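You operate a simulated robot arm through the tools that you are given. There is no shell and no other tool. Be economical: measure what you need, move in short steps, check, and stop when the job is done.

Carry out the task below with a simulated robot arm. There is one attempt and no reset: what you move stays moved.

## Task
Switch the rack switch on. Then open the right grey drawer, fetch the cloth from the top of the green bench and set it in the inside of the right grey drawer, then shut the drawer. Then take the jug from the press bed and leave it on the top of the orange bench. Then press the six key two times. Then close the small bin lid. Then open the left green drawer, put the yellow cap on the top of the yellow bench away in the inside of the left green drawer and shut the drawer again. Then push the seeder hopper lid shut. Then fetch the yellow cup and set it on the shelf under the dip tank. Then put the teal cap on the top of the lab bench away on the top of the wide table. Then put the clear jug in the inside of the soak bath. Then switch the gauge switch on. The order counts. Set down upright: jug, yellow cup, clear jug.
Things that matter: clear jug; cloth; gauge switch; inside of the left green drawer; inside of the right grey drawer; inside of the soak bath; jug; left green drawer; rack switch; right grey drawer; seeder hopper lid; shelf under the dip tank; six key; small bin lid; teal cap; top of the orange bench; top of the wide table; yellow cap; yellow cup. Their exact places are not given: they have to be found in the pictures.

It is judged by the outcome, as a careful person would: the job done as asked, and still so three seconds after it is handed in. It fails if anything else is knocked over, pushed out of place, dropped, spilled or broken. Lids that push on must go on centred and level and be pressed home; caps that screw on are set level and turned clockwise until they are tight. Flat cloth is picked up by pressing the open fingertips on it (5 to 10 N) and closing them slowly along it; thin cloth reads only 2 to 8 mm in the jaws.

## Robot
A 6-joint arm with a four-finger gripper on a trunk, on a base that drives. Base frame: it is fixed to the floor where the robot stands at the start and does not move with it; the origin is under the middle of the robot, x ahead of it, y to its left, z up; the surface under the hand at the start is at about z = 850. Readings come in mm, rad, newtons and seconds.
Its first joint turns from -2.897 to 2.897 rad. Places, roughly: clear jug (16x10x16 cm) [-2300, -6300, 900]; cloth (7x9x3 cm) [1000, -600, 900]; gauge switch [-3600, 1300, 900]; inside of the left green drawer [900, 100, 700]; inside of the right grey drawer [-800, -1900, 700]; inside of the soak bath [800, -5100, 900]; jug [-1500, -250, 1000]; left green drawer [700, 100, 700]; rack switch [700, 0, 900]; right grey drawer [-700, -1900, 700]; seeder hopper lid [900, -3900, 1100]; shelf under the dip tank [-400, -6000, 300]; six key [-2200, 0, 900]; small bin lid [-3800, -100, 900]; teal cap (6x6x5 cm) [-1400, -4500, 800]; top of the orange bench [-2100, 1600, 800]; top of the wide table [-4300, -500, 800]; yellow cap (6x6x5 cm) [1100, -3700, 900]; yellow cup [-1500, -2000, 750]. Payload 3.67 kg.
The TCP is the grasp point between the finger pads, 28 mm short of the fingertips. In the tool frame z runs along the fingers and y along their closing line. The gripper opens to 112 mm. The gripper's body begins 73 mm behind the TCP.
Orientation is told as [roll, pitch, yaw] about the base's x, y, z axes, in that order, counted from this pose: with the fingers straight down and closing along the base's y, the tool's x points along the base's -x, its y along +y and its z along -z.

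## Interface
- The arm moves only by the tool move_arm. Its argument "deltas" is text: rows parted by semicolons, each of 7 numbers parted by spaces: the finger opening in mm, from 0 to 112, then the shift along the tool's x, y, z in units of 300 mm (1.0 is 300 mm), then the turn, a rotation vector about the tool's x, y, z in units of 45 degrees (1.0 is 45 degrees). In form: fingers tx ty tz ax ay az; .... A call has 1 to 20 rows; each row is the pose to reach, as a shift and turn from the pose commanded when the call began, along the tool's axes at that moment. A call with a number of a shift or a turn outside -1 to 1 is refused whole. Rows are played at 5 a second. More than 50 mm and 0.15 rad between two rows, or a gripper value outside its range, and nothing of the call is played. A pose out of reach is approached as far as the arm can. The call stops where the force on the tool passes 40 N (or 10 N more than at its start, if that is more) or the arm is blocked; 0.2 s more then pass. The fingers move at their own pace and stop on an object; they squeeze with about 31 N. The grip force told is the motor's: it shows also when the fingers shut on nothing. Time passes only in rows, and 0.2 s behind the last, so rows that repeat a pose let the fingers close. The reply holds the time, the measured pose of the TCP, the force on the tool along the base axes, the opening and the grip force, in the units named above and with some noise, with the torque about the TCP (base axes, N m) and any sound that the robot's microphone picked up, and new pictures: "views" is both (left out), scene, wrist or none.
- Cameras (640 x 400 px; columns grow to the right, rows downward): "scene" is now at [97, 172, 1327.4]; the picture's right is [-0.49, -0.87, 0.00], its down [-0.51, 0.28, -0.82] and it looks along [0.71, -0.40, -0.58] (base axes); focal length 214 px, centre (320, 200). "wrist" rides on the gripper at [60, -18, -104] in the tool frame; the picture's right is [0.29, 0.96, 0.00], its down [-0.80, 0.24, -0.55] and it looks along [-0.53, 0.16, 0.83] (tool axes); focal length 234 px, centre (320, 200).
- steer(legs): drives the robot by 1 to 6 legs, each [ahead, left, turn to the left] in mm, mm and rad, along the robot's own axes; the way and the turn of a leg run together, so that a leg with both is an arc; at most 1500 mm and 3.142 rad a leg. The arm and the cameras ride along, it lands a little off, and it stops where it bumps. It gives what a move gives, and a new picture of the scene camera.
- pan_tilt(pan, tilt): turns the head with the scene camera to pan (to the left, within 2.496 rad either way) and tilt (down, from -0.506 to 1.204), counted from straight ahead of the robot. It gives what a move gives, and a new picture of the scene camera.
- locate(camera, pixels): there is no depth. For up to 12 entries [column, row, z] of the newest picture of that camera ("zoom" is the newest enlarged one), the place [x, y] in the base frame at which the ray of that pixel passes the height z, good to about 3 mm. The clock stands still meanwhile.
- close_up(camera, box): a new picture of the part [left, top, right, bottom] of that camera's present view, enlarged. The clock stands still meanwhile.
- job_done(): hands the job in; it is judged then, once.

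Keep the steps short. Do not move on a guess: measure, check each grasp and each placing, and mend mistakes. In all there are 357 turns and 360 pictures (those below and enlarged ones count). Leave the gripper open and the arm clear of the work at the hand-in unless told otherwise, and finish with a single line.

The tools are called after ">>>" as name(argument=value, ...) on one line, values as JSON. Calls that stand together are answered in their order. move_arm: Moves the arm, as the interface text tells. Its arguments: {"type":"object","properties":{"deltas":{"type":"string"},"views":{"type":"string","enum":["both","scene","wrist","none"]}},"required":["deltas"]} The other tools are called the same way: steer (legs) drives the base; pan_tilt (pan, tilt) turns the head that bears the scene camera; locate (camera, pixels) gives the place at which the rays of pixels pass given heights; close_up (camera, box) takes an enlarged picture of a part of a camera's view; job_done () hands the job in.

At the start:

```text
clock: 0.0
eef_pos: [591.4, -146.7, 1234.1]
tcp_rot: [0.0, 0.0, -0.001]
wrist_force: [0.2, 0.1, -0.1]
wrist_torque: [0.01, -0.02, 0.02]
width: 112.0
grasp_force: 0.1
robot x, y, heading: [0.8, -2.6, 0.001]
head pan, tilt: [-0.508, 0.618]
```

scene: 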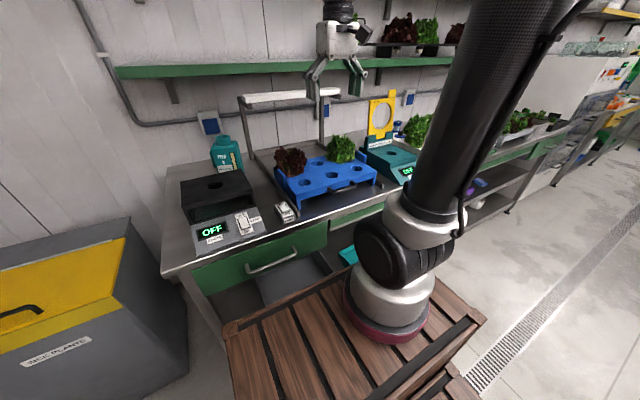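
wrist: 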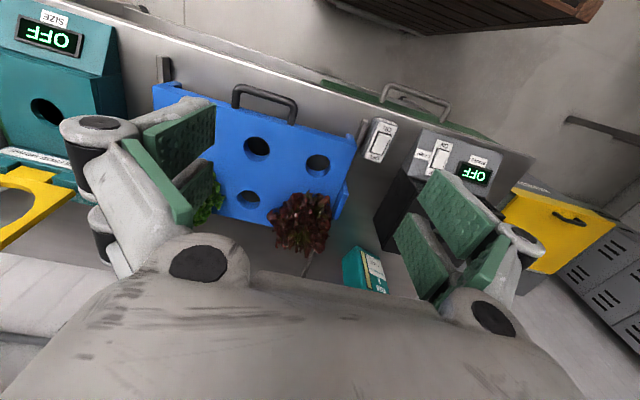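

I see two switches on the bench, at scene (244,222) and (285,211). I'll enlarge that area to tell which is the rack switch.

>>> close_up(camera="scene", box=[160, 120, 320, 280])

>>> close_up(camera="wrist", box=[330, 90, 530, 215])

```text
2.50 times, centred on (240, 200) of scene
```

zoom: 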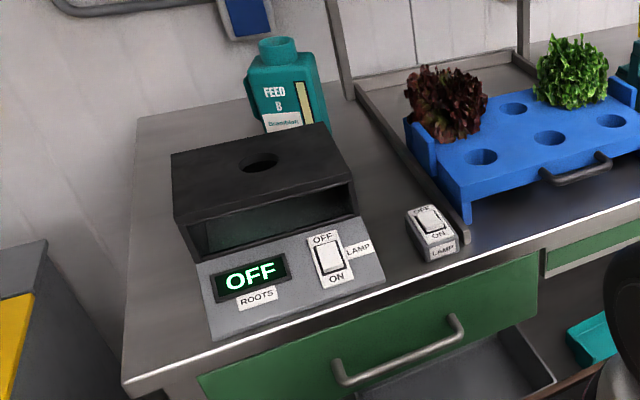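

```text
3.20 times, centred on (430, 152) of wrist
```

zoom: 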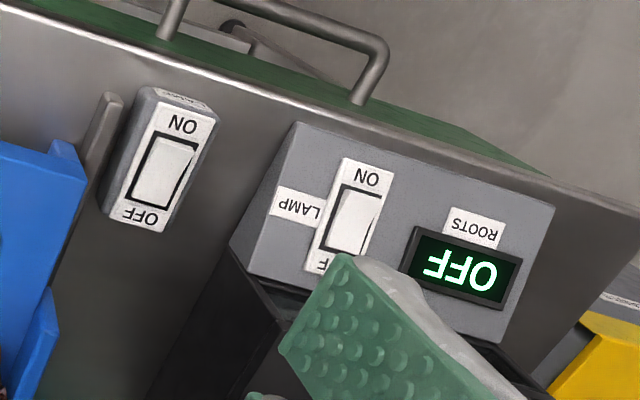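

The free-standing switch stands by the rack under the lamp bar and the other belongs to the roots box. I'll measure both against [700,0].

>>> locate(camera="scene", pixels=[[286, 208, 890], [286, 214, 890], [286, 208, 870], [244, 218, 890], [246, 228, 890], [244, 222, 870], [246, 267, 780], [297, 252, 780]])

>>> locate(camera="wrist", pixels=[[381, 145, 890], [379, 135, 890], [440, 158, 890], [381, 145, 880], [383, 140, 880]])

```text
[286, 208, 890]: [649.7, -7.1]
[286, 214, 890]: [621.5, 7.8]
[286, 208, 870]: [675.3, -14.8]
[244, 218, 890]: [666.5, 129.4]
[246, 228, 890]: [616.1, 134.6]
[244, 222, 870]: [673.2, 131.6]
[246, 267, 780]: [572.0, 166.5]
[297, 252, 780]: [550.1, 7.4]
```

```text
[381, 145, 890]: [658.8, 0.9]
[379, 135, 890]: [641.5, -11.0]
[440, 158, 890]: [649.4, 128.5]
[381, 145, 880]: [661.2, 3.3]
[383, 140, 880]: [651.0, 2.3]
```

>>> locate(camera="wrist", pixels=[[380.9, 143.3, 880], [380.9, 143.3, 890], [380.9, 143.3, 900], [384, 136.5, 880], [384, 136.5, 890]])

>>> locate(camera="scene", pixels=[[283.6, 208, 880], [283.6, 208, 890], [283.6, 208, 900], [284.8, 212, 880], [284.8, 212, 890]])

```text
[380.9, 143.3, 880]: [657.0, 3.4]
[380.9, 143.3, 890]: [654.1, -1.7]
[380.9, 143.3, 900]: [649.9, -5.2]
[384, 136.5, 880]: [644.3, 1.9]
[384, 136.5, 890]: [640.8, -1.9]
```

```text
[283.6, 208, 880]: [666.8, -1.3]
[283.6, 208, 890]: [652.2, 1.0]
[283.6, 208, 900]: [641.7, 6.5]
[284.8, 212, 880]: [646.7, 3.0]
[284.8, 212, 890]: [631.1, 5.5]
```

The switch centre comes out near (654, 0, 889) with its ON end near (643, 0, 884). I'll close the fingers and move above the ON end, to about z 935.

>>> move_arm(deltas="0 -0.04 0.12 0 0 0 0; 0 -0.08 0.245 0 0 0 0; 0 -0.12 0.37 0 0 0 0; 0 -0.155 0.489 0 0 0 0; 0 -0.155 0.489 0.15 0 0 0; 0 -0.155 0.489 0.3 0 0 0; 0 -0.155 0.489 0.45 0 0 0; 0 -0.155 0.489 0.6 0 0 0; 0 -0.155 0.489 0.75 0 0 0; 0 -0.155 0.489 0.9 0 0 0; 0 -0.155 0.489 0.99 0 0 0; 0 -0.155 0.489 0.99 0 0 0")

```text
clock: 2.6
eef_pos: [642.3, -0.2, 939.4]
tcp_rot: [-0.001, 0.0, 0.0]
wrist_force: [-0.3, 0.3, 0.7]
wrist_torque: [-0.03, 0.02, -0.02]
width: 0.1
grasp_force: 31.4
robot x, y, heading: [1.4, 0.8, -0.0]
head pan, tilt: [-0.508, 0.618]
```

scene: 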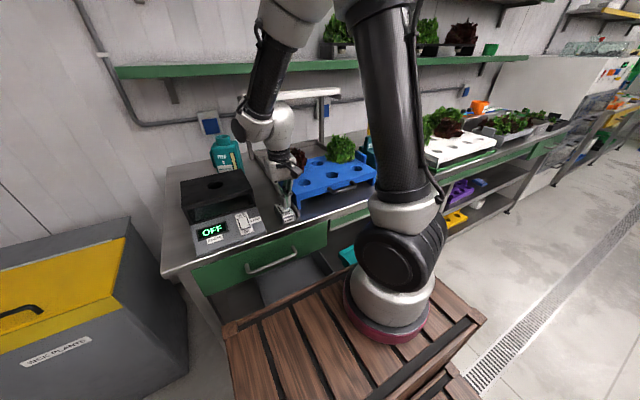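
wrist: 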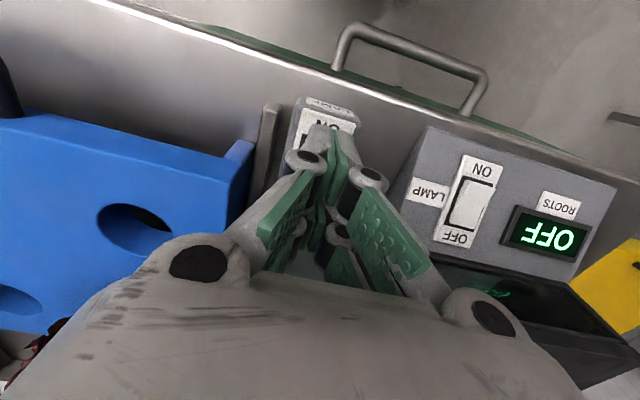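

The fingers hang over the switch with the tip near z 911. I'll shift 6 mm toward the ON end and press down in small steps.

>>> move_arm(deltas="0 0.015 0 0.03 0 0 0; 0 0.015 0 0.05 0 0 0; 0 0.015 0 0.06 0 0 0; 0 0.015 0 0.07 0 0 0; 0 0.015 0 0.08 0 0 0; 0 0.015 0 0.09 0 0 0; 0 0.015 0 0.1 0 0 0; 0 0.015 0 0.11 0 0 0", views="wrist")

```text
clock: 4.0
eef_pos: [635.1, 0.3, 914.9]
tcp_rot: [0.0, -0.003, 0.0]
wrist_force: [-10.2, -2.8, 23.1]
wrist_torque: [-0.05, -0.2, -0.06]
width: 6.0
grasp_force: 35.5
robot x, y, heading: [2.8, -2.3, -0.002]
head pan, tilt: [-0.508, 0.618]
stopped in row 6: the force on the tool passed its limit at 52 N (the readings are from after the stop); the commanded pose is now the measured one
```

wrist: 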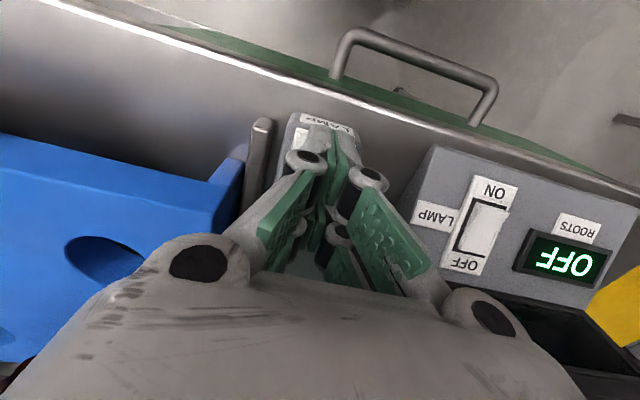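

I hit firm contact at tip z about 887. I'll lift off and look at the switch.

>>> move_arm(deltas="0 0 0 -0.1 0 0 0; 0 0 0 -0.25 0 0 0; 0 0.1 0 -0.38 0 0 0; 0 0.2 0 -0.45 0 0 0")

>>> close_up(camera="wrist", box=[240, 50, 480, 200])

>>> close_up(camera="scene", box=[200, 80, 360, 240])

```text
clock: 5.0
eef_pos: [576.8, 0.0, 1048.6]
tcp_rot: [0.0, -0.002, 0.002]
wrist_force: [0.8, 0.2, -0.3]
wrist_torque: [-0.04, 0.04, -0.01]
width: 0.0
grasp_force: 35.8
robot x, y, heading: [1.2, -3.2, -0.007]
head pan, tilt: [-0.508, 0.618]
```

scene: 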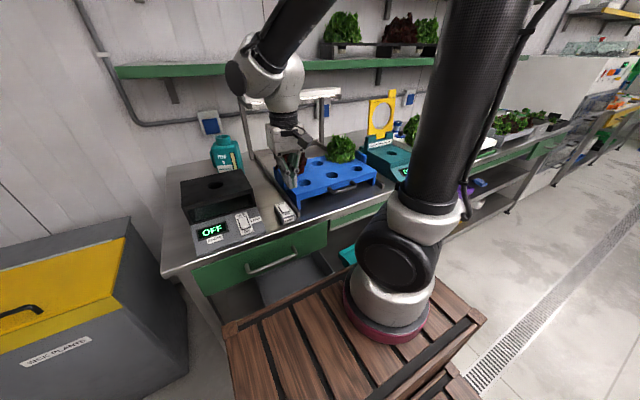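
wrist: 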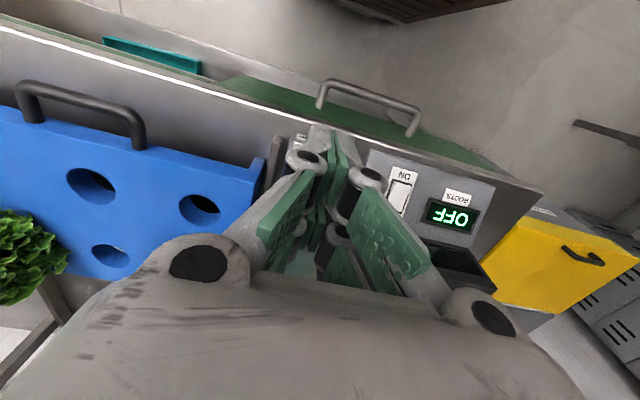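

```text
2.67 times, centred on (360, 125) of wrist
```

zoom: 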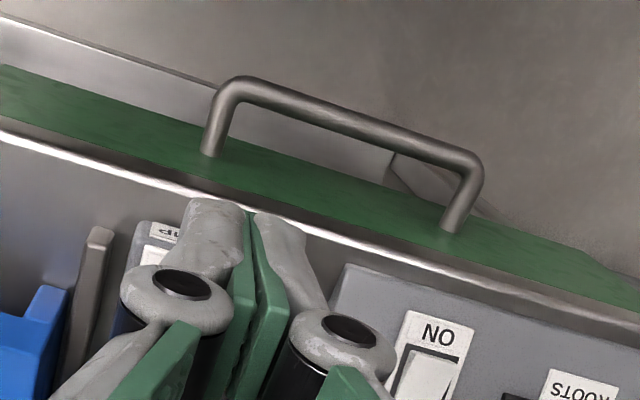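

```text
2.50 times, centred on (280, 160) of scene
```

zoom: 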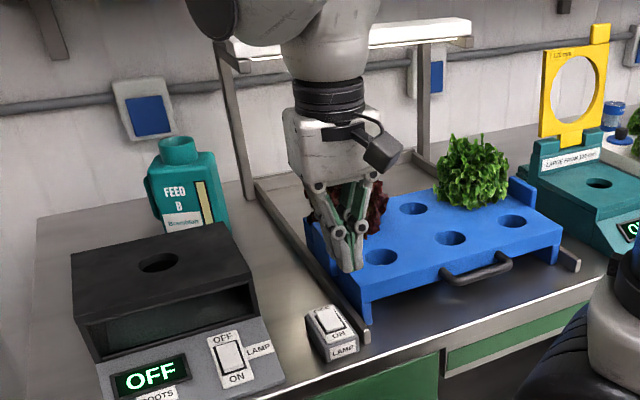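

>>> close_up(camera="scene", box=[265, 192, 309, 228])

```text
11.11 times, centred on (287, 210) of scene
```

zoom: 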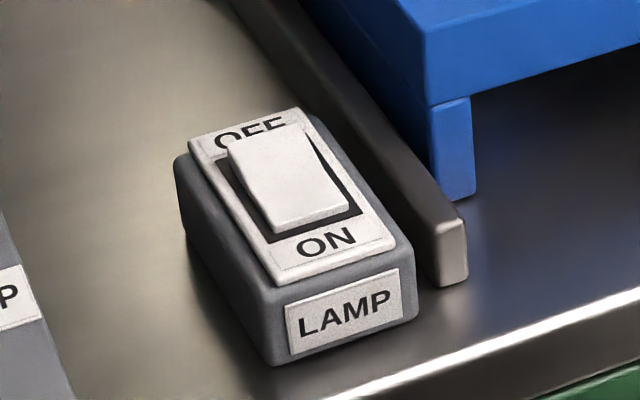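

The rocker's OFF end now stands proud and its ON end is in, so the rack switch is on. I'll survey the room with the head before driving.

>>> pan_tilt(pan=-1.3, tilt=0.45)

>>> pan_tilt(pan=-2.4, tilt=0.4)

>>> pan_tilt(pan=2.4, tilt=0.4)

```text
clock: 6.1
eef_pos: [576.3, 0.5, 1049.1]
tcp_rot: [-0.002, -0.003, -0.001]
wrist_force: [0.1, -1.0, 0.6]
wrist_torque: [-0.01, -0.01, -0.02]
width: 0.1
grasp_force: 36.3
robot x, y, heading: [-3.0, -0.6, -0.0]
head pan, tilt: [-1.3, 0.45]
```

scene: 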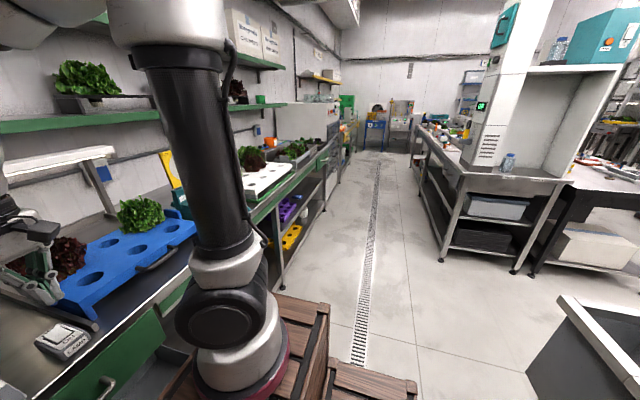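

```text
clock: 7.4
eef_pos: [576.3, 0.5, 1048.2]
tcp_rot: [0.0, -0.003, -0.001]
wrist_force: [-0.2, -0.5, 1.0]
wrist_torque: [-0.02, -0.02, 0.0]
width: 0.2
grasp_force: 35.9
robot x, y, heading: [0.1, -3.1, 0.0]
head pan, tilt: [-2.4, 0.4]
```

scene: 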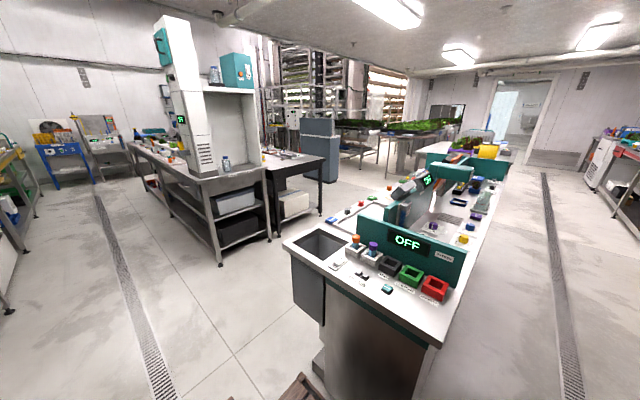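

```text
clock: 11.2
eef_pos: [576.5, -0.7, 1049.5]
tcp_rot: [-0.001, -0.003, 0.0]
wrist_force: [0.2, 0.2, 0.2]
wrist_torque: [-0.02, 0.0, 0.0]
width: 0.0
grasp_force: 35.9
robot x, y, heading: [0.7, 1.0, -0.004]
head pan, tilt: [2.4, 0.4]
```

scene: 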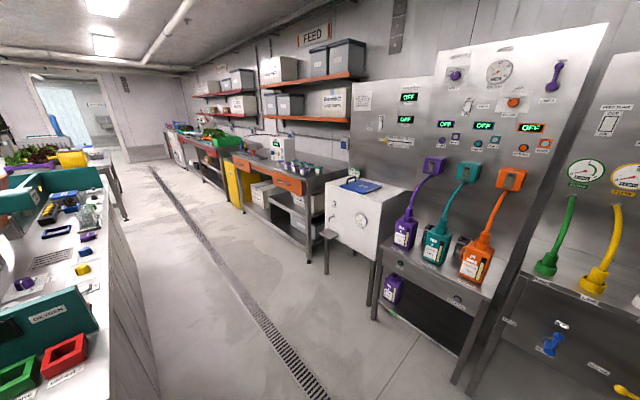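

I'll measure the near bench corners in a right-rear view to fix the layout around [-700,-1900].

>>> pan_tilt(pan=-1.9, tilt=0.4)

>>> locate(camera="scene", pixels=[[320, 200, 850], [100, 200, 850], [220, 180, 850], [330, 180, 850], [440, 170, 850]])

>>> close_up(camera="scene", box=[160, 80, 480, 280])

```text
clock: 14.7
eef_pos: [576.3, -0.1, 1047.9]
tcp_rot: [0.0, -0.004, -0.002]
wrist_force: [-0.3, 0.6, -0.7]
wrist_torque: [0.0, 0.02, 0.03]
width: 0.0
grasp_force: 35.6
robot x, y, heading: [1.6, -0.4, -0.002]
head pan, tilt: [-1.901, 0.4]
```

scene: 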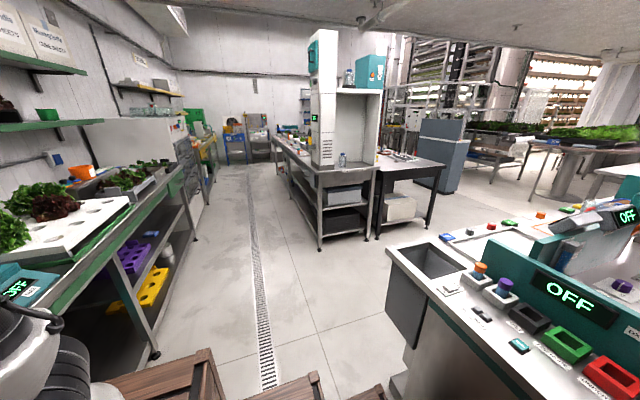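

```text
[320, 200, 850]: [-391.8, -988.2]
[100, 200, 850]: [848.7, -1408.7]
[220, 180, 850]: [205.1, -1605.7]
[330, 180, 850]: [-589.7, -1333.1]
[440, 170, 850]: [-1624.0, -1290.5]
```

```text
2.00 times, centred on (320, 180) of scene
```

zoom: 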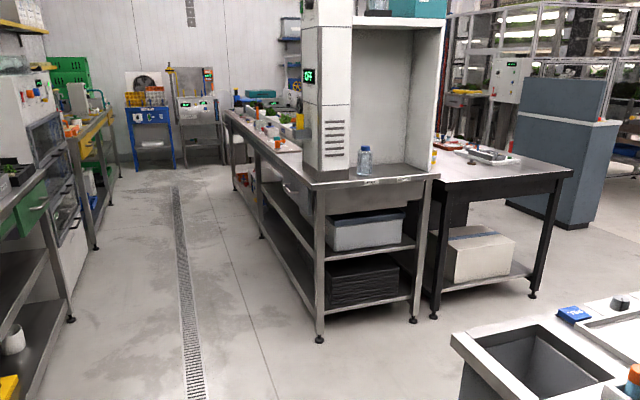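

>>> locate(camera="scene", pixels=[[318, 171.5, 850], [378, 169, 850], [274, 135, 850], [387, 250, 850], [320, 250, 0], [379, 230, 0], [446, 165, 850], [446, 240, 850]])

>>> close_up(camera="scene", box=[260, 120, 340, 200])

```text
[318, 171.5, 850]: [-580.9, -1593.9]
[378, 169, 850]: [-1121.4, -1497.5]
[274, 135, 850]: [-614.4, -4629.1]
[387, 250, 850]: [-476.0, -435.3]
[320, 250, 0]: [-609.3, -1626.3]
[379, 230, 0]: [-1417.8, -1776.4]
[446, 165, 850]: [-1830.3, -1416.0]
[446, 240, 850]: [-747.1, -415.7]
```

```text
5.00 times, centred on (300, 160) of scene
```

zoom: 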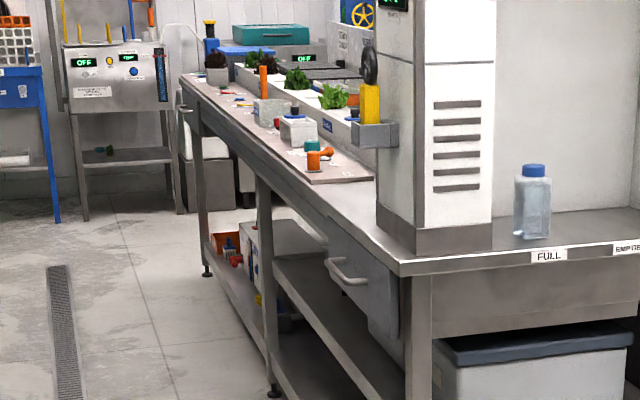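

I need the robot's own footprint, so I'll look down at the base.

>>> pan_tilt(pan=-1.0, tilt=1.2)

>>> pan_tilt(pan=0.8, tilt=1.0)

```text
clock: 15.9
eef_pos: [576.2, -0.3, 1047.3]
tcp_rot: [-0.001, -0.003, -0.001]
wrist_force: [0.1, -0.3, 0.2]
wrist_torque: [-0.02, -0.03, 0.01]
width: 0.0
grasp_force: 35.3
robot x, y, heading: [4.0, 0.2, 0.003]
head pan, tilt: [-1.0, 1.201]
```

scene: 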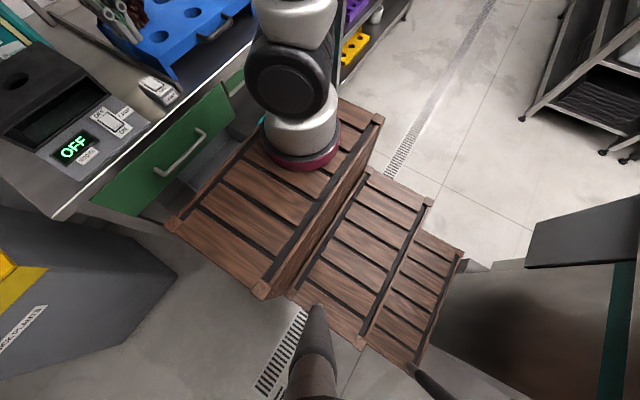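

```text
clock: 17.7
eef_pos: [575.8, 0.7, 1048.8]
tcp_rot: [-0.002, -0.003, 0.002]
wrist_force: [0.0, 0.3, 0.4]
wrist_torque: [-0.03, 0.0, 0.01]
width: 0.1
grasp_force: 35.7
robot x, y, heading: [2.6, -1.3, -0.0]
head pan, tilt: [0.799, 1.0]
```

scene: 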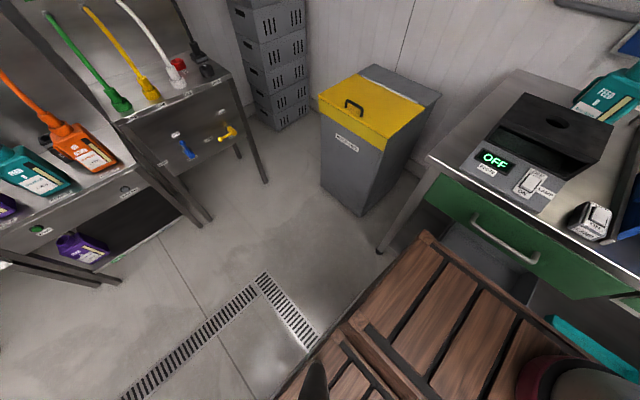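

>>> pan_tilt(pan=-1.0, tilt=1.2)

>>> locate(camera="scene", pixels=[[170, 225, 500], [263, 290, 500], [383, 118, 500], [170, 225, 600], [263, 290, 600], [383, 118, 600], [460, 258, 300], [410, 372, 300], [433, 203, 400], [360, 345, 400], [462, 262, 0], [305, 145, 600]])

```text
clock: 19.5
eef_pos: [576.3, -0.1, 1048.1]
tcp_rot: [0.0, -0.005, -0.001]
wrist_force: [0.3, -0.5, 0.5]
wrist_torque: [-0.01, 0.0, 0.02]
width: 0.0
grasp_force: 35.9
robot x, y, heading: [-1.3, 0.3, 0.006]
head pan, tilt: [-1.0, 1.201]
```

scene: 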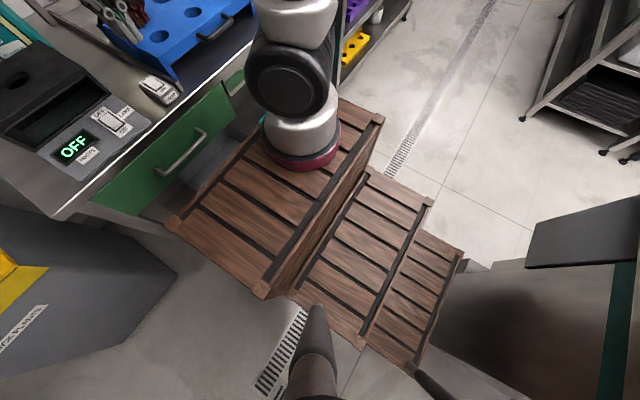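

```text
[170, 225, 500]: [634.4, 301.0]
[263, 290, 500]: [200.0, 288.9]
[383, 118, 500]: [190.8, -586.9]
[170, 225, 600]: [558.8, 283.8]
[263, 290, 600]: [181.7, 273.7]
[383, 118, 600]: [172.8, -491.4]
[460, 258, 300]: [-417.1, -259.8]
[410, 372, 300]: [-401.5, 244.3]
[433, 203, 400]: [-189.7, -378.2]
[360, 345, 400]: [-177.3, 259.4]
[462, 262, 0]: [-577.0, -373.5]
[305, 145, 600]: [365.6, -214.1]
```

I'll triangulate the crate's height with its corner at wrist (437,20).

>>> locate(camera="wrist", pixels=[[415, 22, 500], [415, 22, 600], [415, 22, 700], [415, 22, 850]])

>>> locate(camera="scene", pixels=[[170, 225, 500], [170, 225, 600], [170, 225, 700], [170, 225, 850], [460, 258, 500], [410, 372, 500], [433, 203, 500], [360, 345, 500]])

>>> close_up(camera="wrist", box=[320, 0, 480, 100])

```text
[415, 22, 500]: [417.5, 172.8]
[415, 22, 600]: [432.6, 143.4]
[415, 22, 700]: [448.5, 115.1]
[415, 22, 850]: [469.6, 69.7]
```

```text
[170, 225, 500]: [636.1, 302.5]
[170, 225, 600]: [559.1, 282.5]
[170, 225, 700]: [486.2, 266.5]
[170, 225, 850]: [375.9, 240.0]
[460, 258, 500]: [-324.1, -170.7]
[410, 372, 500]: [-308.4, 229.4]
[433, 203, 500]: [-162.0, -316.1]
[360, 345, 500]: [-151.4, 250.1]
```

```text
4.00 times, centred on (400, 50) of wrist
```

zoom: 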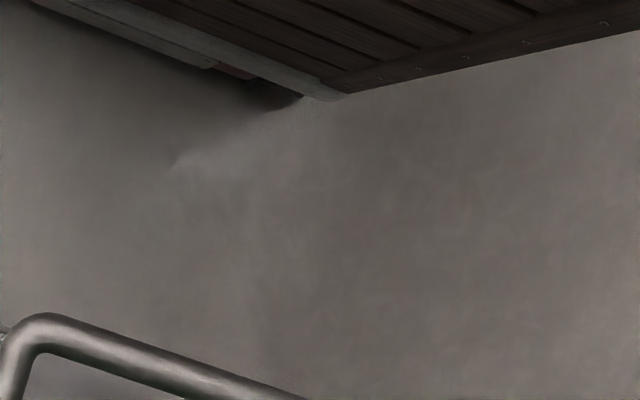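

The base is roughly x −420 to +350 and ±270 wide, with the crates standing nearly upright. The drawer with its handle is on the +x face of the tower bench at y about −1900. I'll raise the arm, drive to the clear area at y about −1000 and turn to face −y, which puts that bench on my right and the green bench on my left.

>>> move_arm(deltas="0 0 0 -0.15 0 0 0; 0 0 0 -0.3 0 0 0; 0 0 0 -0.45 0 0 0; 0 0 0 -0.6 0 0 0; 0 0 0 -0.7 0 0 0", views="none")

>>> pan_tilt(pan=-0.9, tilt=0.7)

>>> steer(legs=[[40, -1000, 0]])

```text
clock: 20.7
eef_pos: [576.3, -0.5, 1260.7]
tcp_rot: [0.001, -0.004, 0.0]
wrist_force: [0.3, -0.6, -0.5]
wrist_torque: [-0.01, 0.03, -0.02]
width: 0.0
grasp_force: 36.0
robot x, y, heading: [-2.0, -1.7, -0.001]
head pan, tilt: [-1.0, 1.201]
```

```text
clock: 21.6
eef_pos: [575.4, -1.3, 1258.5]
tcp_rot: [0.001, -0.004, -0.001]
wrist_force: [0.2, 0.2, -0.4]
wrist_torque: [0.01, -0.03, 0.01]
width: 0.2
grasp_force: 35.8
robot x, y, heading: [0.9, -1.7, 0.004]
head pan, tilt: [-0.901, 0.7]
```

scene: 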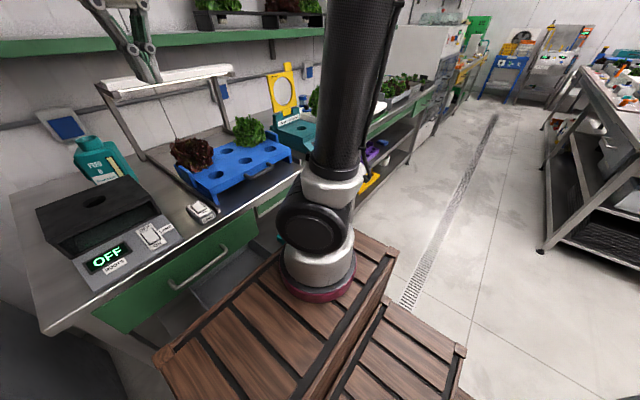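

```text
clock: 26.9
eef_pos: [615.1, -1016.0, 1260.6]
tcp_rot: [0.001, -0.003, -0.004]
wrist_force: [-0.1, -0.6, -0.3]
wrist_torque: [0.03, 0.0, 0.0]
width: 0.1
grasp_force: 35.9
robot x, y, heading: [36.2, -1014.2, -0.003]
head pan, tilt: [-0.901, 0.7]
```

scene: 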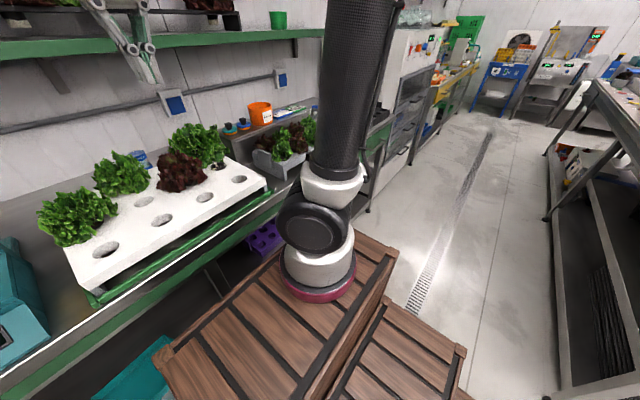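

The aisle is clear here. I'll turn right to face −y and look at the tower bench on my right.

>>> steer(legs=[[0, 0, -1.571]])

>>> pan_tilt(pan=-0.6, tilt=0.6)

```text
clock: 31.1
eef_pos: [26.7, -1589.1, 1260.1]
tcp_rot: [0.0, -0.003, -1.588]
wrist_force: [0.1, 0.5, -0.4]
wrist_torque: [0.01, 0.03, 0.03]
width: 0.1
grasp_force: 35.4
robot x, y, heading: [38.0, -1013.9, -1.588]
head pan, tilt: [-0.901, 0.7]
```

scene: 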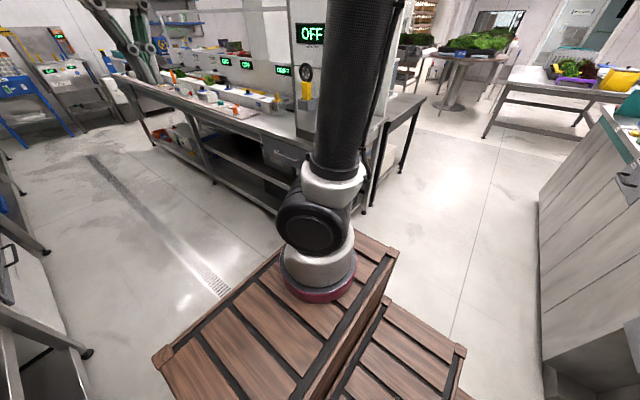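

```text
clock: 31.9
eef_pos: [26.0, -1588.3, 1260.3]
tcp_rot: [0.0, -0.004, -1.588]
wrist_force: [0.3, -0.7, 0.6]
wrist_torque: [-0.01, 0.01, 0.01]
width: 0.0
grasp_force: 35.5
robot x, y, heading: [40.9, -1015.8, -1.592]
head pan, tilt: [-0.6, 0.6]
```

scene: 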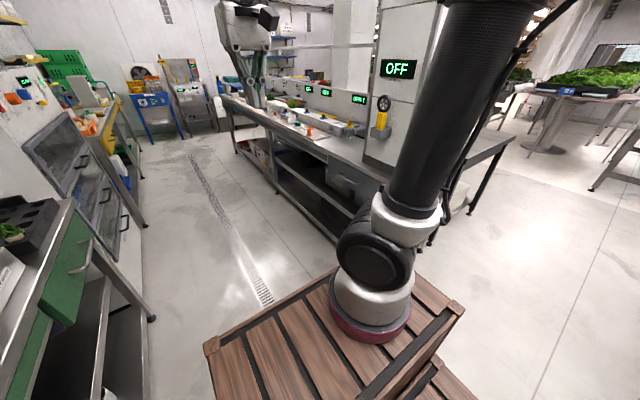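

>>> close_up(camera="scene", box=[220, 80, 400, 240])

>>> locate(camera="scene", pixels=[[345, 183, 750], [335, 178, 760], [366, 155, 850], [240, 110, 850], [100, 200, 850], [150, 320, 0], [60, 260, 850]])

```text
2.50 times, centred on (310, 160) of scene
```

zoom: 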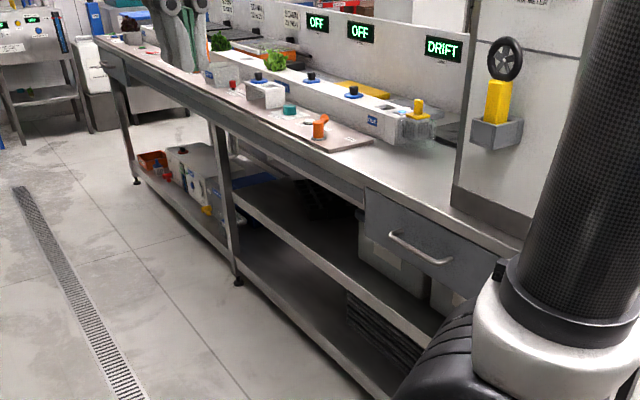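

```text
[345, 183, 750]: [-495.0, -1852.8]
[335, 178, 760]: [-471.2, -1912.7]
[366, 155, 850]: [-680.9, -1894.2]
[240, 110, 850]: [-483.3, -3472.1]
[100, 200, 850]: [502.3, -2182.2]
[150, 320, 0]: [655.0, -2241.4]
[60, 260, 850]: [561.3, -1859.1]
```

>>> locate(camera="scene", pixels=[[338.8, 174, 750], [362, 184.8, 750], [370, 172, 850], [320, 148, 850], [278, 127, 850], [338.8, 174, 720], [362, 184.8, 720], [63, 195, 850], [78, 225, 780]])

```text
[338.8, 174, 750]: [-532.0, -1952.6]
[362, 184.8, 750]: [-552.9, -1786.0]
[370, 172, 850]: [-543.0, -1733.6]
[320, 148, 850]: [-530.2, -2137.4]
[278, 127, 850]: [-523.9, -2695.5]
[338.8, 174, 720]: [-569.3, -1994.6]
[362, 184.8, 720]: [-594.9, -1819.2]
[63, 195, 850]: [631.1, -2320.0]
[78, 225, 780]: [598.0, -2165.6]
```

The bench edge is near x −540 and the handle is near y −1870, z about 750. I'll drive to about (200, −1430) so the handle stays in reach both shut and open.

>>> steer(legs=[[415, 160, 0.018]])

>>> close_up(camera="scene", box=[220, 100, 420, 260])

```text
clock: 34.6
eef_pos: [196.8, -2010.1, 1259.5]
tcp_rot: [0.0, -0.004, -1.564]
wrist_force: [-0.6, -0.1, 0.5]
wrist_torque: [0.03, 0.01, 0.02]
width: 0.3
grasp_force: 36.0
robot x, y, heading: [197.4, -1437.1, -1.564]
head pan, tilt: [-0.6, 0.6]
```

scene: 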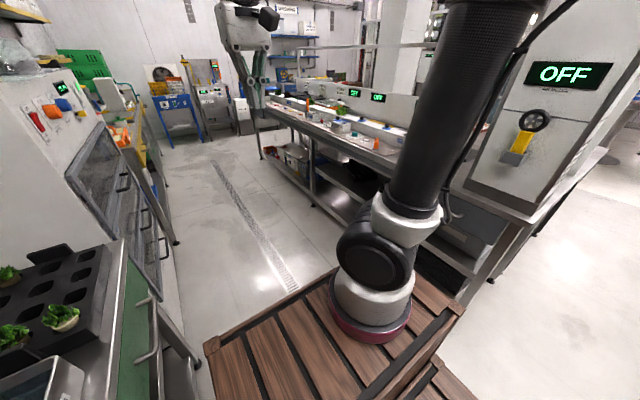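

```text
2.50 times, centred on (320, 180) of scene
```

zoom: 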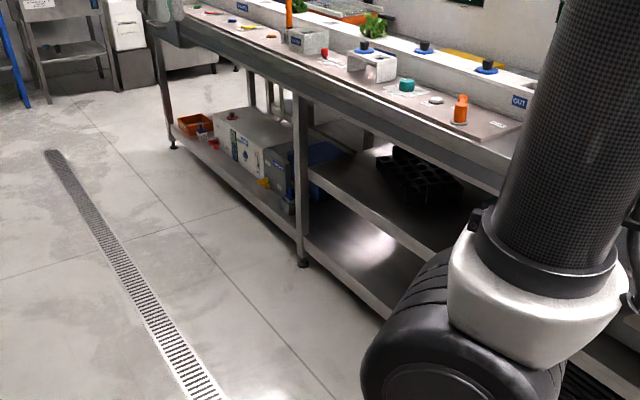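

The arm hides the drawer. The tool now closes along base x, which suits the handle, so I'll swing the arm to the right in steps at height.

>>> move_arm(deltas="0 0.03 -0.16 0 0 0 0; 0 0.06 -0.32 0 0 0 0; 0 0.09 -0.48 0 0 0 0; 0 0.12 -0.64 0 0 0 0; 0 0.15 -0.8 0 0 0 0; 0 0.18 -0.96 0 0 0 0", views="none")

>>> move_arm(deltas="0 0.03 -0.16 0 0 0 0; 0 0.06 -0.32 0 0 0 0; 0 0.09 -0.48 0 0 0 0; 0 0.12 -0.64 0 0 0 0; 0 0.15 -0.8 0 0 0 0; 0 0.18 -0.96 0 0 0 0")

```text
clock: 36.0
eef_pos: [-90.5, -1958.4, 1257.8]
tcp_rot: [0.0, -0.004, -1.565]
wrist_force: [1.0, 1.4, 1.1]
wrist_torque: [-0.03, 0.08, 0.01]
width: 0.0
grasp_force: 36.1
robot x, y, heading: [197.6, -1435.6, -1.564]
head pan, tilt: [-0.6, 0.6]
```

```text
clock: 37.4
eef_pos: [-378.6, -1902.9, 1261.7]
tcp_rot: [0.001, -0.006, -1.565]
wrist_force: [1.1, 0.0, 1.5]
wrist_torque: [-0.01, 0.12, 0.02]
width: 0.2
grasp_force: 35.9
robot x, y, heading: [192.7, -1430.9, -1.57]
head pan, tilt: [-0.6, 0.6]
```

scene: 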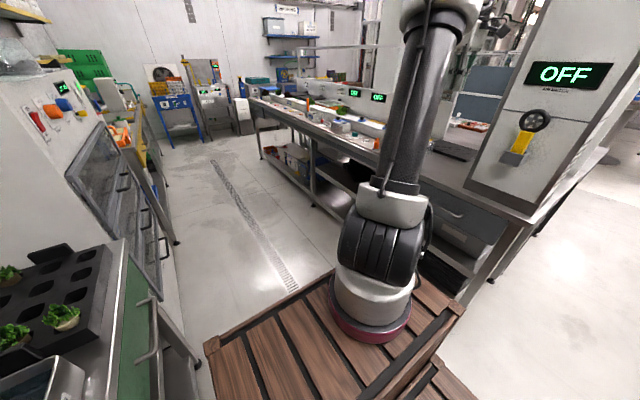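
wrist: 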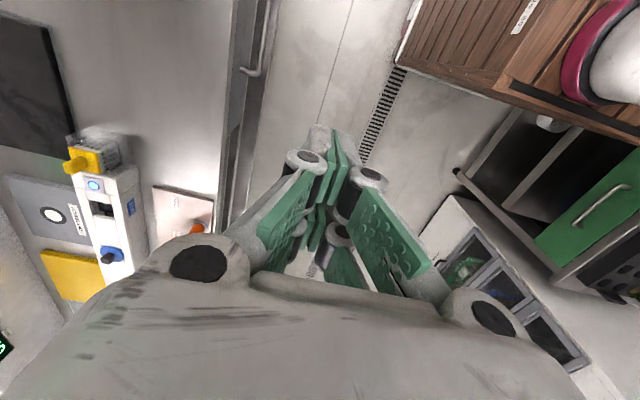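

>>> close_up(camera="scene", box=[410, 170, 510, 240])

>>> close_up(camera="wrist", box=[200, 0, 320, 90])

```text
5.71 times, centred on (460, 205) of scene
```

zoom: 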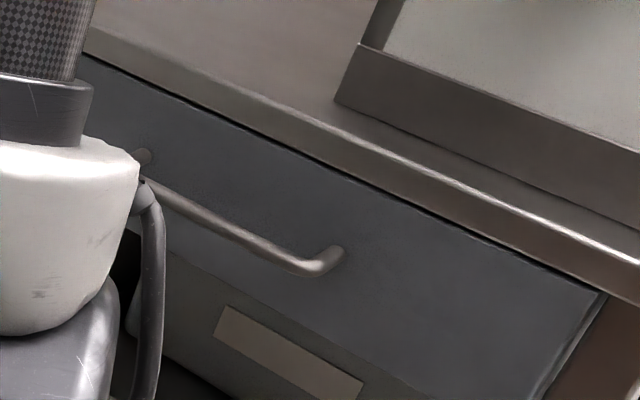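

```text
4.44 times, centred on (260, 45) of wrist
```

zoom: 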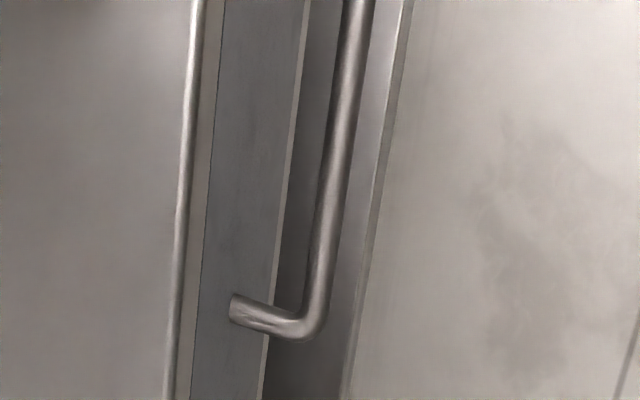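

>>> locate(camera="scene", pixels=[[459.6, 216.9, 720], [459.6, 216.9, 760], [459.6, 216.9, 800], [430.2, 201.9, 720], [430.2, 201.9, 760], [430.2, 201.9, 800]])

>>> locate(camera="wrist", pixels=[[258.9, 73.2, 720], [258.9, 73.2, 760], [258.9, 73.2, 800], [268, 0, 720], [268, 0, 760], [268, 0, 800]])

```text
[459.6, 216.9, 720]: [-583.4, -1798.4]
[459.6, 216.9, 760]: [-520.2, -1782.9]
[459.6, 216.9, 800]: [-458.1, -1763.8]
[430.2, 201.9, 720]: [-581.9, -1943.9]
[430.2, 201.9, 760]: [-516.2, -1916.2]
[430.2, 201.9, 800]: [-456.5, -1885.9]
```

```text
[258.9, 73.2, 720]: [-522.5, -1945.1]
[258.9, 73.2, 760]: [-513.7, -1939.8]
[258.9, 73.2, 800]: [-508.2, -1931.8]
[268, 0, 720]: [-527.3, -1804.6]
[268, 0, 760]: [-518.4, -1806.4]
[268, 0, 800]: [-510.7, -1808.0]
```

The bar is near x −516, z 759, y −1783 to −1940. I'll measure the drawer face at the handle's foot and the bench lip so the gripper clears both.

>>> locate(camera="scene", pixels=[[463.5, 214.1, 760], [463.5, 214.1, 750], [429, 197.1, 760], [477.5, 201.5, 840], [477.5, 201.5, 860], [477.5, 201.5, 900]])

>>> locate(camera="wrist", pixels=[[240.9, 69.3, 760], [240.9, 69.3, 750], [229.6, 45, 840], [229.6, 45, 860], [229.6, 45, 900]])

```text
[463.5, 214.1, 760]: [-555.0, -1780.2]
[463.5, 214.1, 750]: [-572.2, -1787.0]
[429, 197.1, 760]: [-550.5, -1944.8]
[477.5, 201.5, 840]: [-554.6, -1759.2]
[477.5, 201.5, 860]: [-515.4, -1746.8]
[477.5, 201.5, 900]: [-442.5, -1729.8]
```

```text
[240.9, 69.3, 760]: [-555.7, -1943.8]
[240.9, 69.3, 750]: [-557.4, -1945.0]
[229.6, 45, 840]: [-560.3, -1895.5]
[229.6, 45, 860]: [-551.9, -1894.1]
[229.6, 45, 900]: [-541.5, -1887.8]
```

The face is at x −554 and the bench top edge is near x −558, z 840, so the handle stands off about 38 mm. I'll tilt the tool 25° outward and descend, stopping above and outside the bar.

>>> move_arm(deltas="26 0.03 -0.05 0.12 0.11 0 0; 26 0.06 -0.1 0.24 0.22 0 0; 26 0.09 -0.15 0.36 0.33 0 0; 26 0.12 -0.2 0.48 0.44 0 0; 26 0.143 -0.235 0.6 0.555 0 0; 26 0.143 -0.235 0.75 0.555 0 0; 26 0.143 -0.235 0.9 0.555 0 0; 26 0.143 -0.235 0.98 0.555 0 0; 26 0.143 -0.235 0.98 0.555 0 0")

```text
clock: 39.4
eef_pos: [-451.0, -1864.3, 964.9]
tcp_rot: [-0.435, -0.005, -1.566]
wrist_force: [0.5, -0.2, 0.3]
wrist_torque: [0.02, 0.0, 0.02]
width: 26.0
grasp_force: 0.1
robot x, y, heading: [194.8, -1432.9, -1.564]
head pan, tilt: [-0.6, 0.6]
```

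scene: 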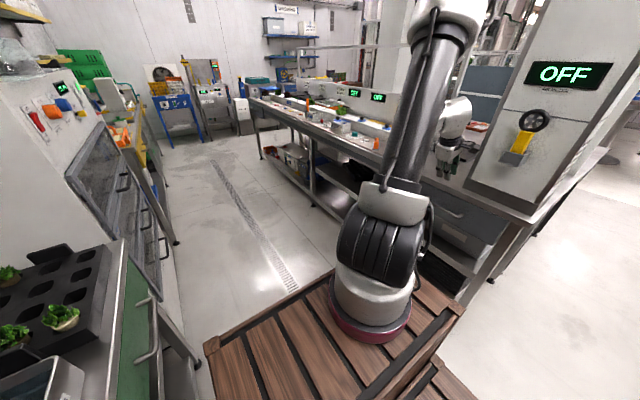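
wrist: 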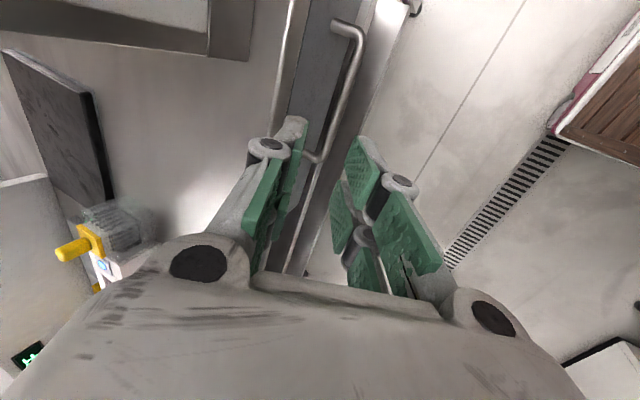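

>>> locate(camera="wrist", pixels=[[358, 35, 759], [312, 155, 759], [335, 105, 759], [335, 105, 770], [335, 105, 750], [272, 110, 840]])

```text
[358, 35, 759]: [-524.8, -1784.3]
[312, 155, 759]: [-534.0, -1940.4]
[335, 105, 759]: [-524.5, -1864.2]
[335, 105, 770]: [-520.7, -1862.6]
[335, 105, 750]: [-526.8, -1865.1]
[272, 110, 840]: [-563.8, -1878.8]
```

I now get the bar at about x −521. I'll align and move in along the tool axis, stopping about 60 mm short.

>>> move_arm(deltas="26 0.003 0.04 0.14 0 0 0; 26 0.006 0.08 0.28 0 0 0; 26 0.006 0.08 0.42 0 0 0; 26 0.006 0.08 0.5 0 0 0; 26 0.006 0.08 0.5 0 0 0", views="wrist")

>>> close_up(camera="wrist", box=[220, 60, 440, 280])

```text
clock: 40.6
eef_pos: [-492.1, -1861.2, 818.6]
tcp_rot: [-0.434, -0.004, -1.565]
wrist_force: [-0.4, -0.4, 0.1]
wrist_torque: [-0.01, 0.0, -0.02]
width: 26.0
grasp_force: 0.1
robot x, y, heading: [198.0, -1434.1, -1.568]
head pan, tilt: [-0.6, 0.6]
```

wrist: 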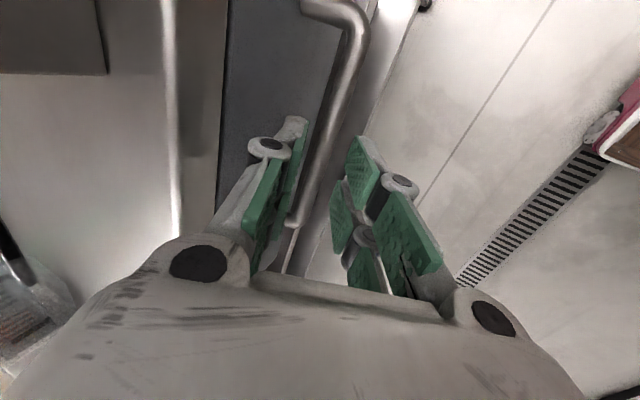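

```text
1.82 times, centred on (330, 170) of wrist
```

zoom: 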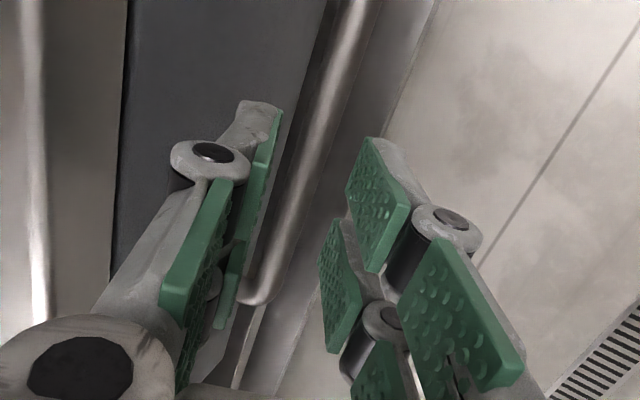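

>>> locate(camera="wrist", pixels=[[345, 80, 759], [330, 130, 759], [318, 170, 759], [330, 130, 750], [330, 130, 768], [174, 100, 840]])

```text
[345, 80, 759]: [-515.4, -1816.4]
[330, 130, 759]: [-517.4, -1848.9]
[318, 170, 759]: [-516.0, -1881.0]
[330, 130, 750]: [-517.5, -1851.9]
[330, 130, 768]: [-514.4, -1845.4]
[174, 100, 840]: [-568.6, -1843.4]
```

The bar is at about (−517, 759), nearly centred between the fingers. I'll go in the last 57 mm and then close.

>>> move_arm(deltas="26 0 0.007 0.08 0 0 0; 26 0 0.007 0.14 0 0 0; 26 0 0.007 0.19 0 0 0; 26 0 0.007 0.19 0 0 0; 0 0 0.007 0.19 0 0 0; 0 0 0.007 0.19 0 0 0", views="wrist")

```text
clock: 42.0
eef_pos: [-513.9, -1863.5, 763.6]
tcp_rot: [-0.435, -0.002, -1.563]
wrist_force: [0.2, 1.6, -3.2]
wrist_torque: [-0.31, 0.0, 0.72]
width: 13.2
grasp_force: 45.3
robot x, y, heading: [198.0, -1435.3, -1.562]
head pan, tilt: [-0.6, 0.6]
```

wrist: 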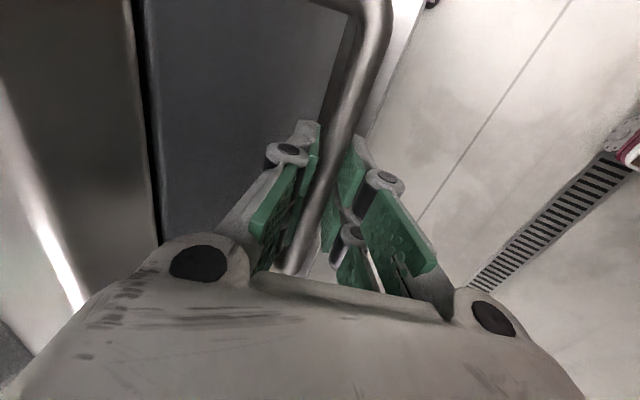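

The handle is gripped, reading 13 mm. I'll pull straight along +x in steps.

>>> move_arm(deltas="0 0 0.045 -0.021 0 0 0; 0 0 0.091 -0.042 0 0 0; 0 0 0.181 -0.085 0 0 0; 0 0 0.272 -0.127 0 0 0; 0 0 0.362 -0.169 0 0 0; 0 0 0.453 -0.211 0 0 0; 0 0 0.544 -0.254 0 0 0; 0 0 0.634 -0.296 0 0 0; 0 0 0.725 -0.338 0 0 0; 0 0 0.815 -0.38 0 0 0; 0 0 0.906 -0.423 0 0 0")

```text
clock: 44.4
eef_pos: [-255.8, -1877.6, 756.8]
tcp_rot: [-0.436, -0.005, -1.565]
wrist_force: [-0.5, 24.4, 24.9]
wrist_torque: [0.36, 0.04, 1.18]
width: 12.7
grasp_force: 45.2
out of reach, approached as far as the arm can: row 10, 11
robot x, y, heading: [196.5, -1432.2, -1.568]
head pan, tilt: [-0.6, 0.6]
```

scene: 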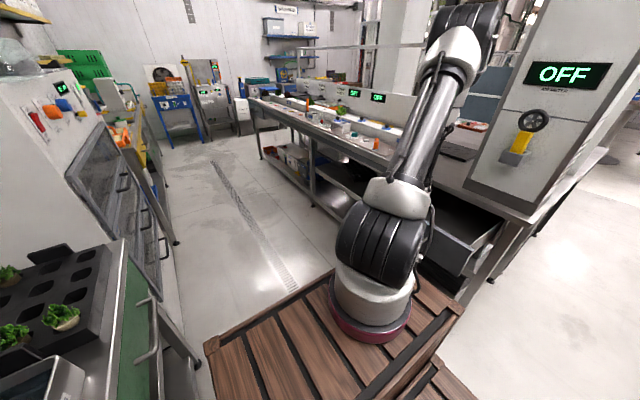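
wrist: 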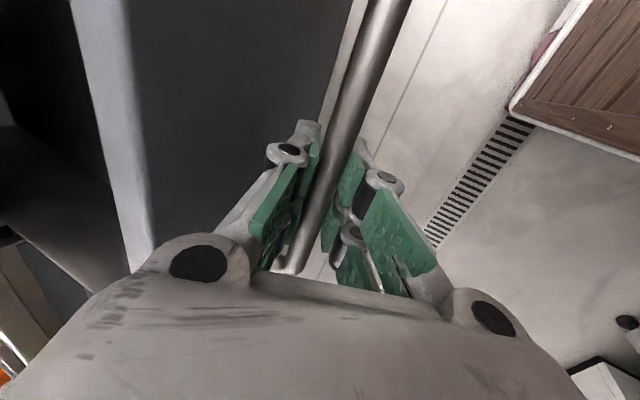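

The drawer is about 258 mm open, which is enough. I'll open the fingers a little and back out along the tool axis, drifting to −y to stay in reach.

>>> move_arm(deltas="26 0 0 0 0 0 0; 26 0 0 0 0 0 0; 26 -0.06 0 -0.06 0 0 0; 26 -0.12 0 -0.15 0 0 0; 26 -0.2 0 -0.28 0 0 0; 26 -0.2 0 -0.42 0 0 0; 26 -0.2 0 -0.57 0 0 0; 26 -0.2 0 -0.72 0 0 0")

```text
clock: 46.2
eef_pos: [-184.1, -1968.8, 973.1]
tcp_rot: [-0.431, 0.001, -1.563]
wrist_force: [0.7, -0.4, -0.8]
wrist_torque: [0.07, 0.0, -0.01]
width: 26.1
grasp_force: 0.0
out of reach, approached as far as the arm can: row 3, 4, 5, 6, 7, 8
robot x, y, heading: [194.4, -1434.5, -1.56]
head pan, tilt: [-0.6, 0.6]
```

scene: 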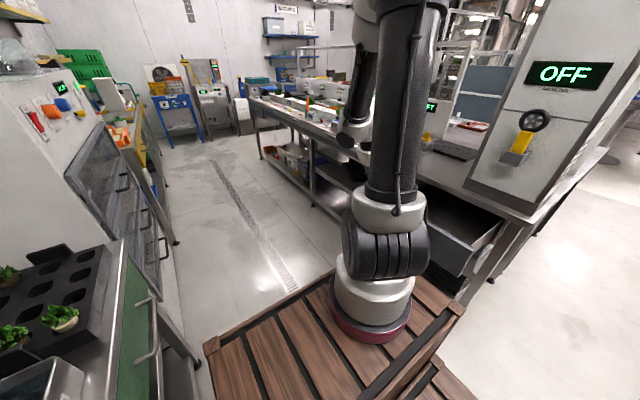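
wrist: 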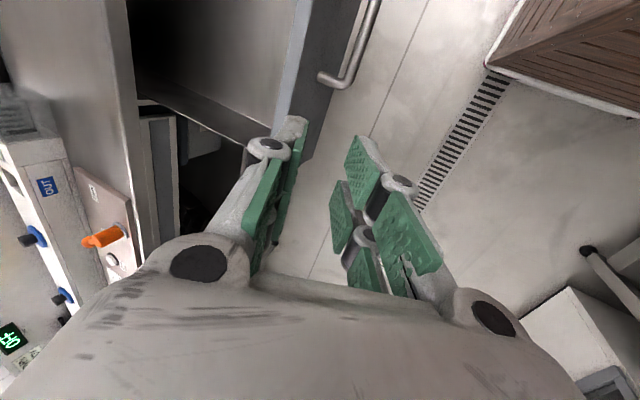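

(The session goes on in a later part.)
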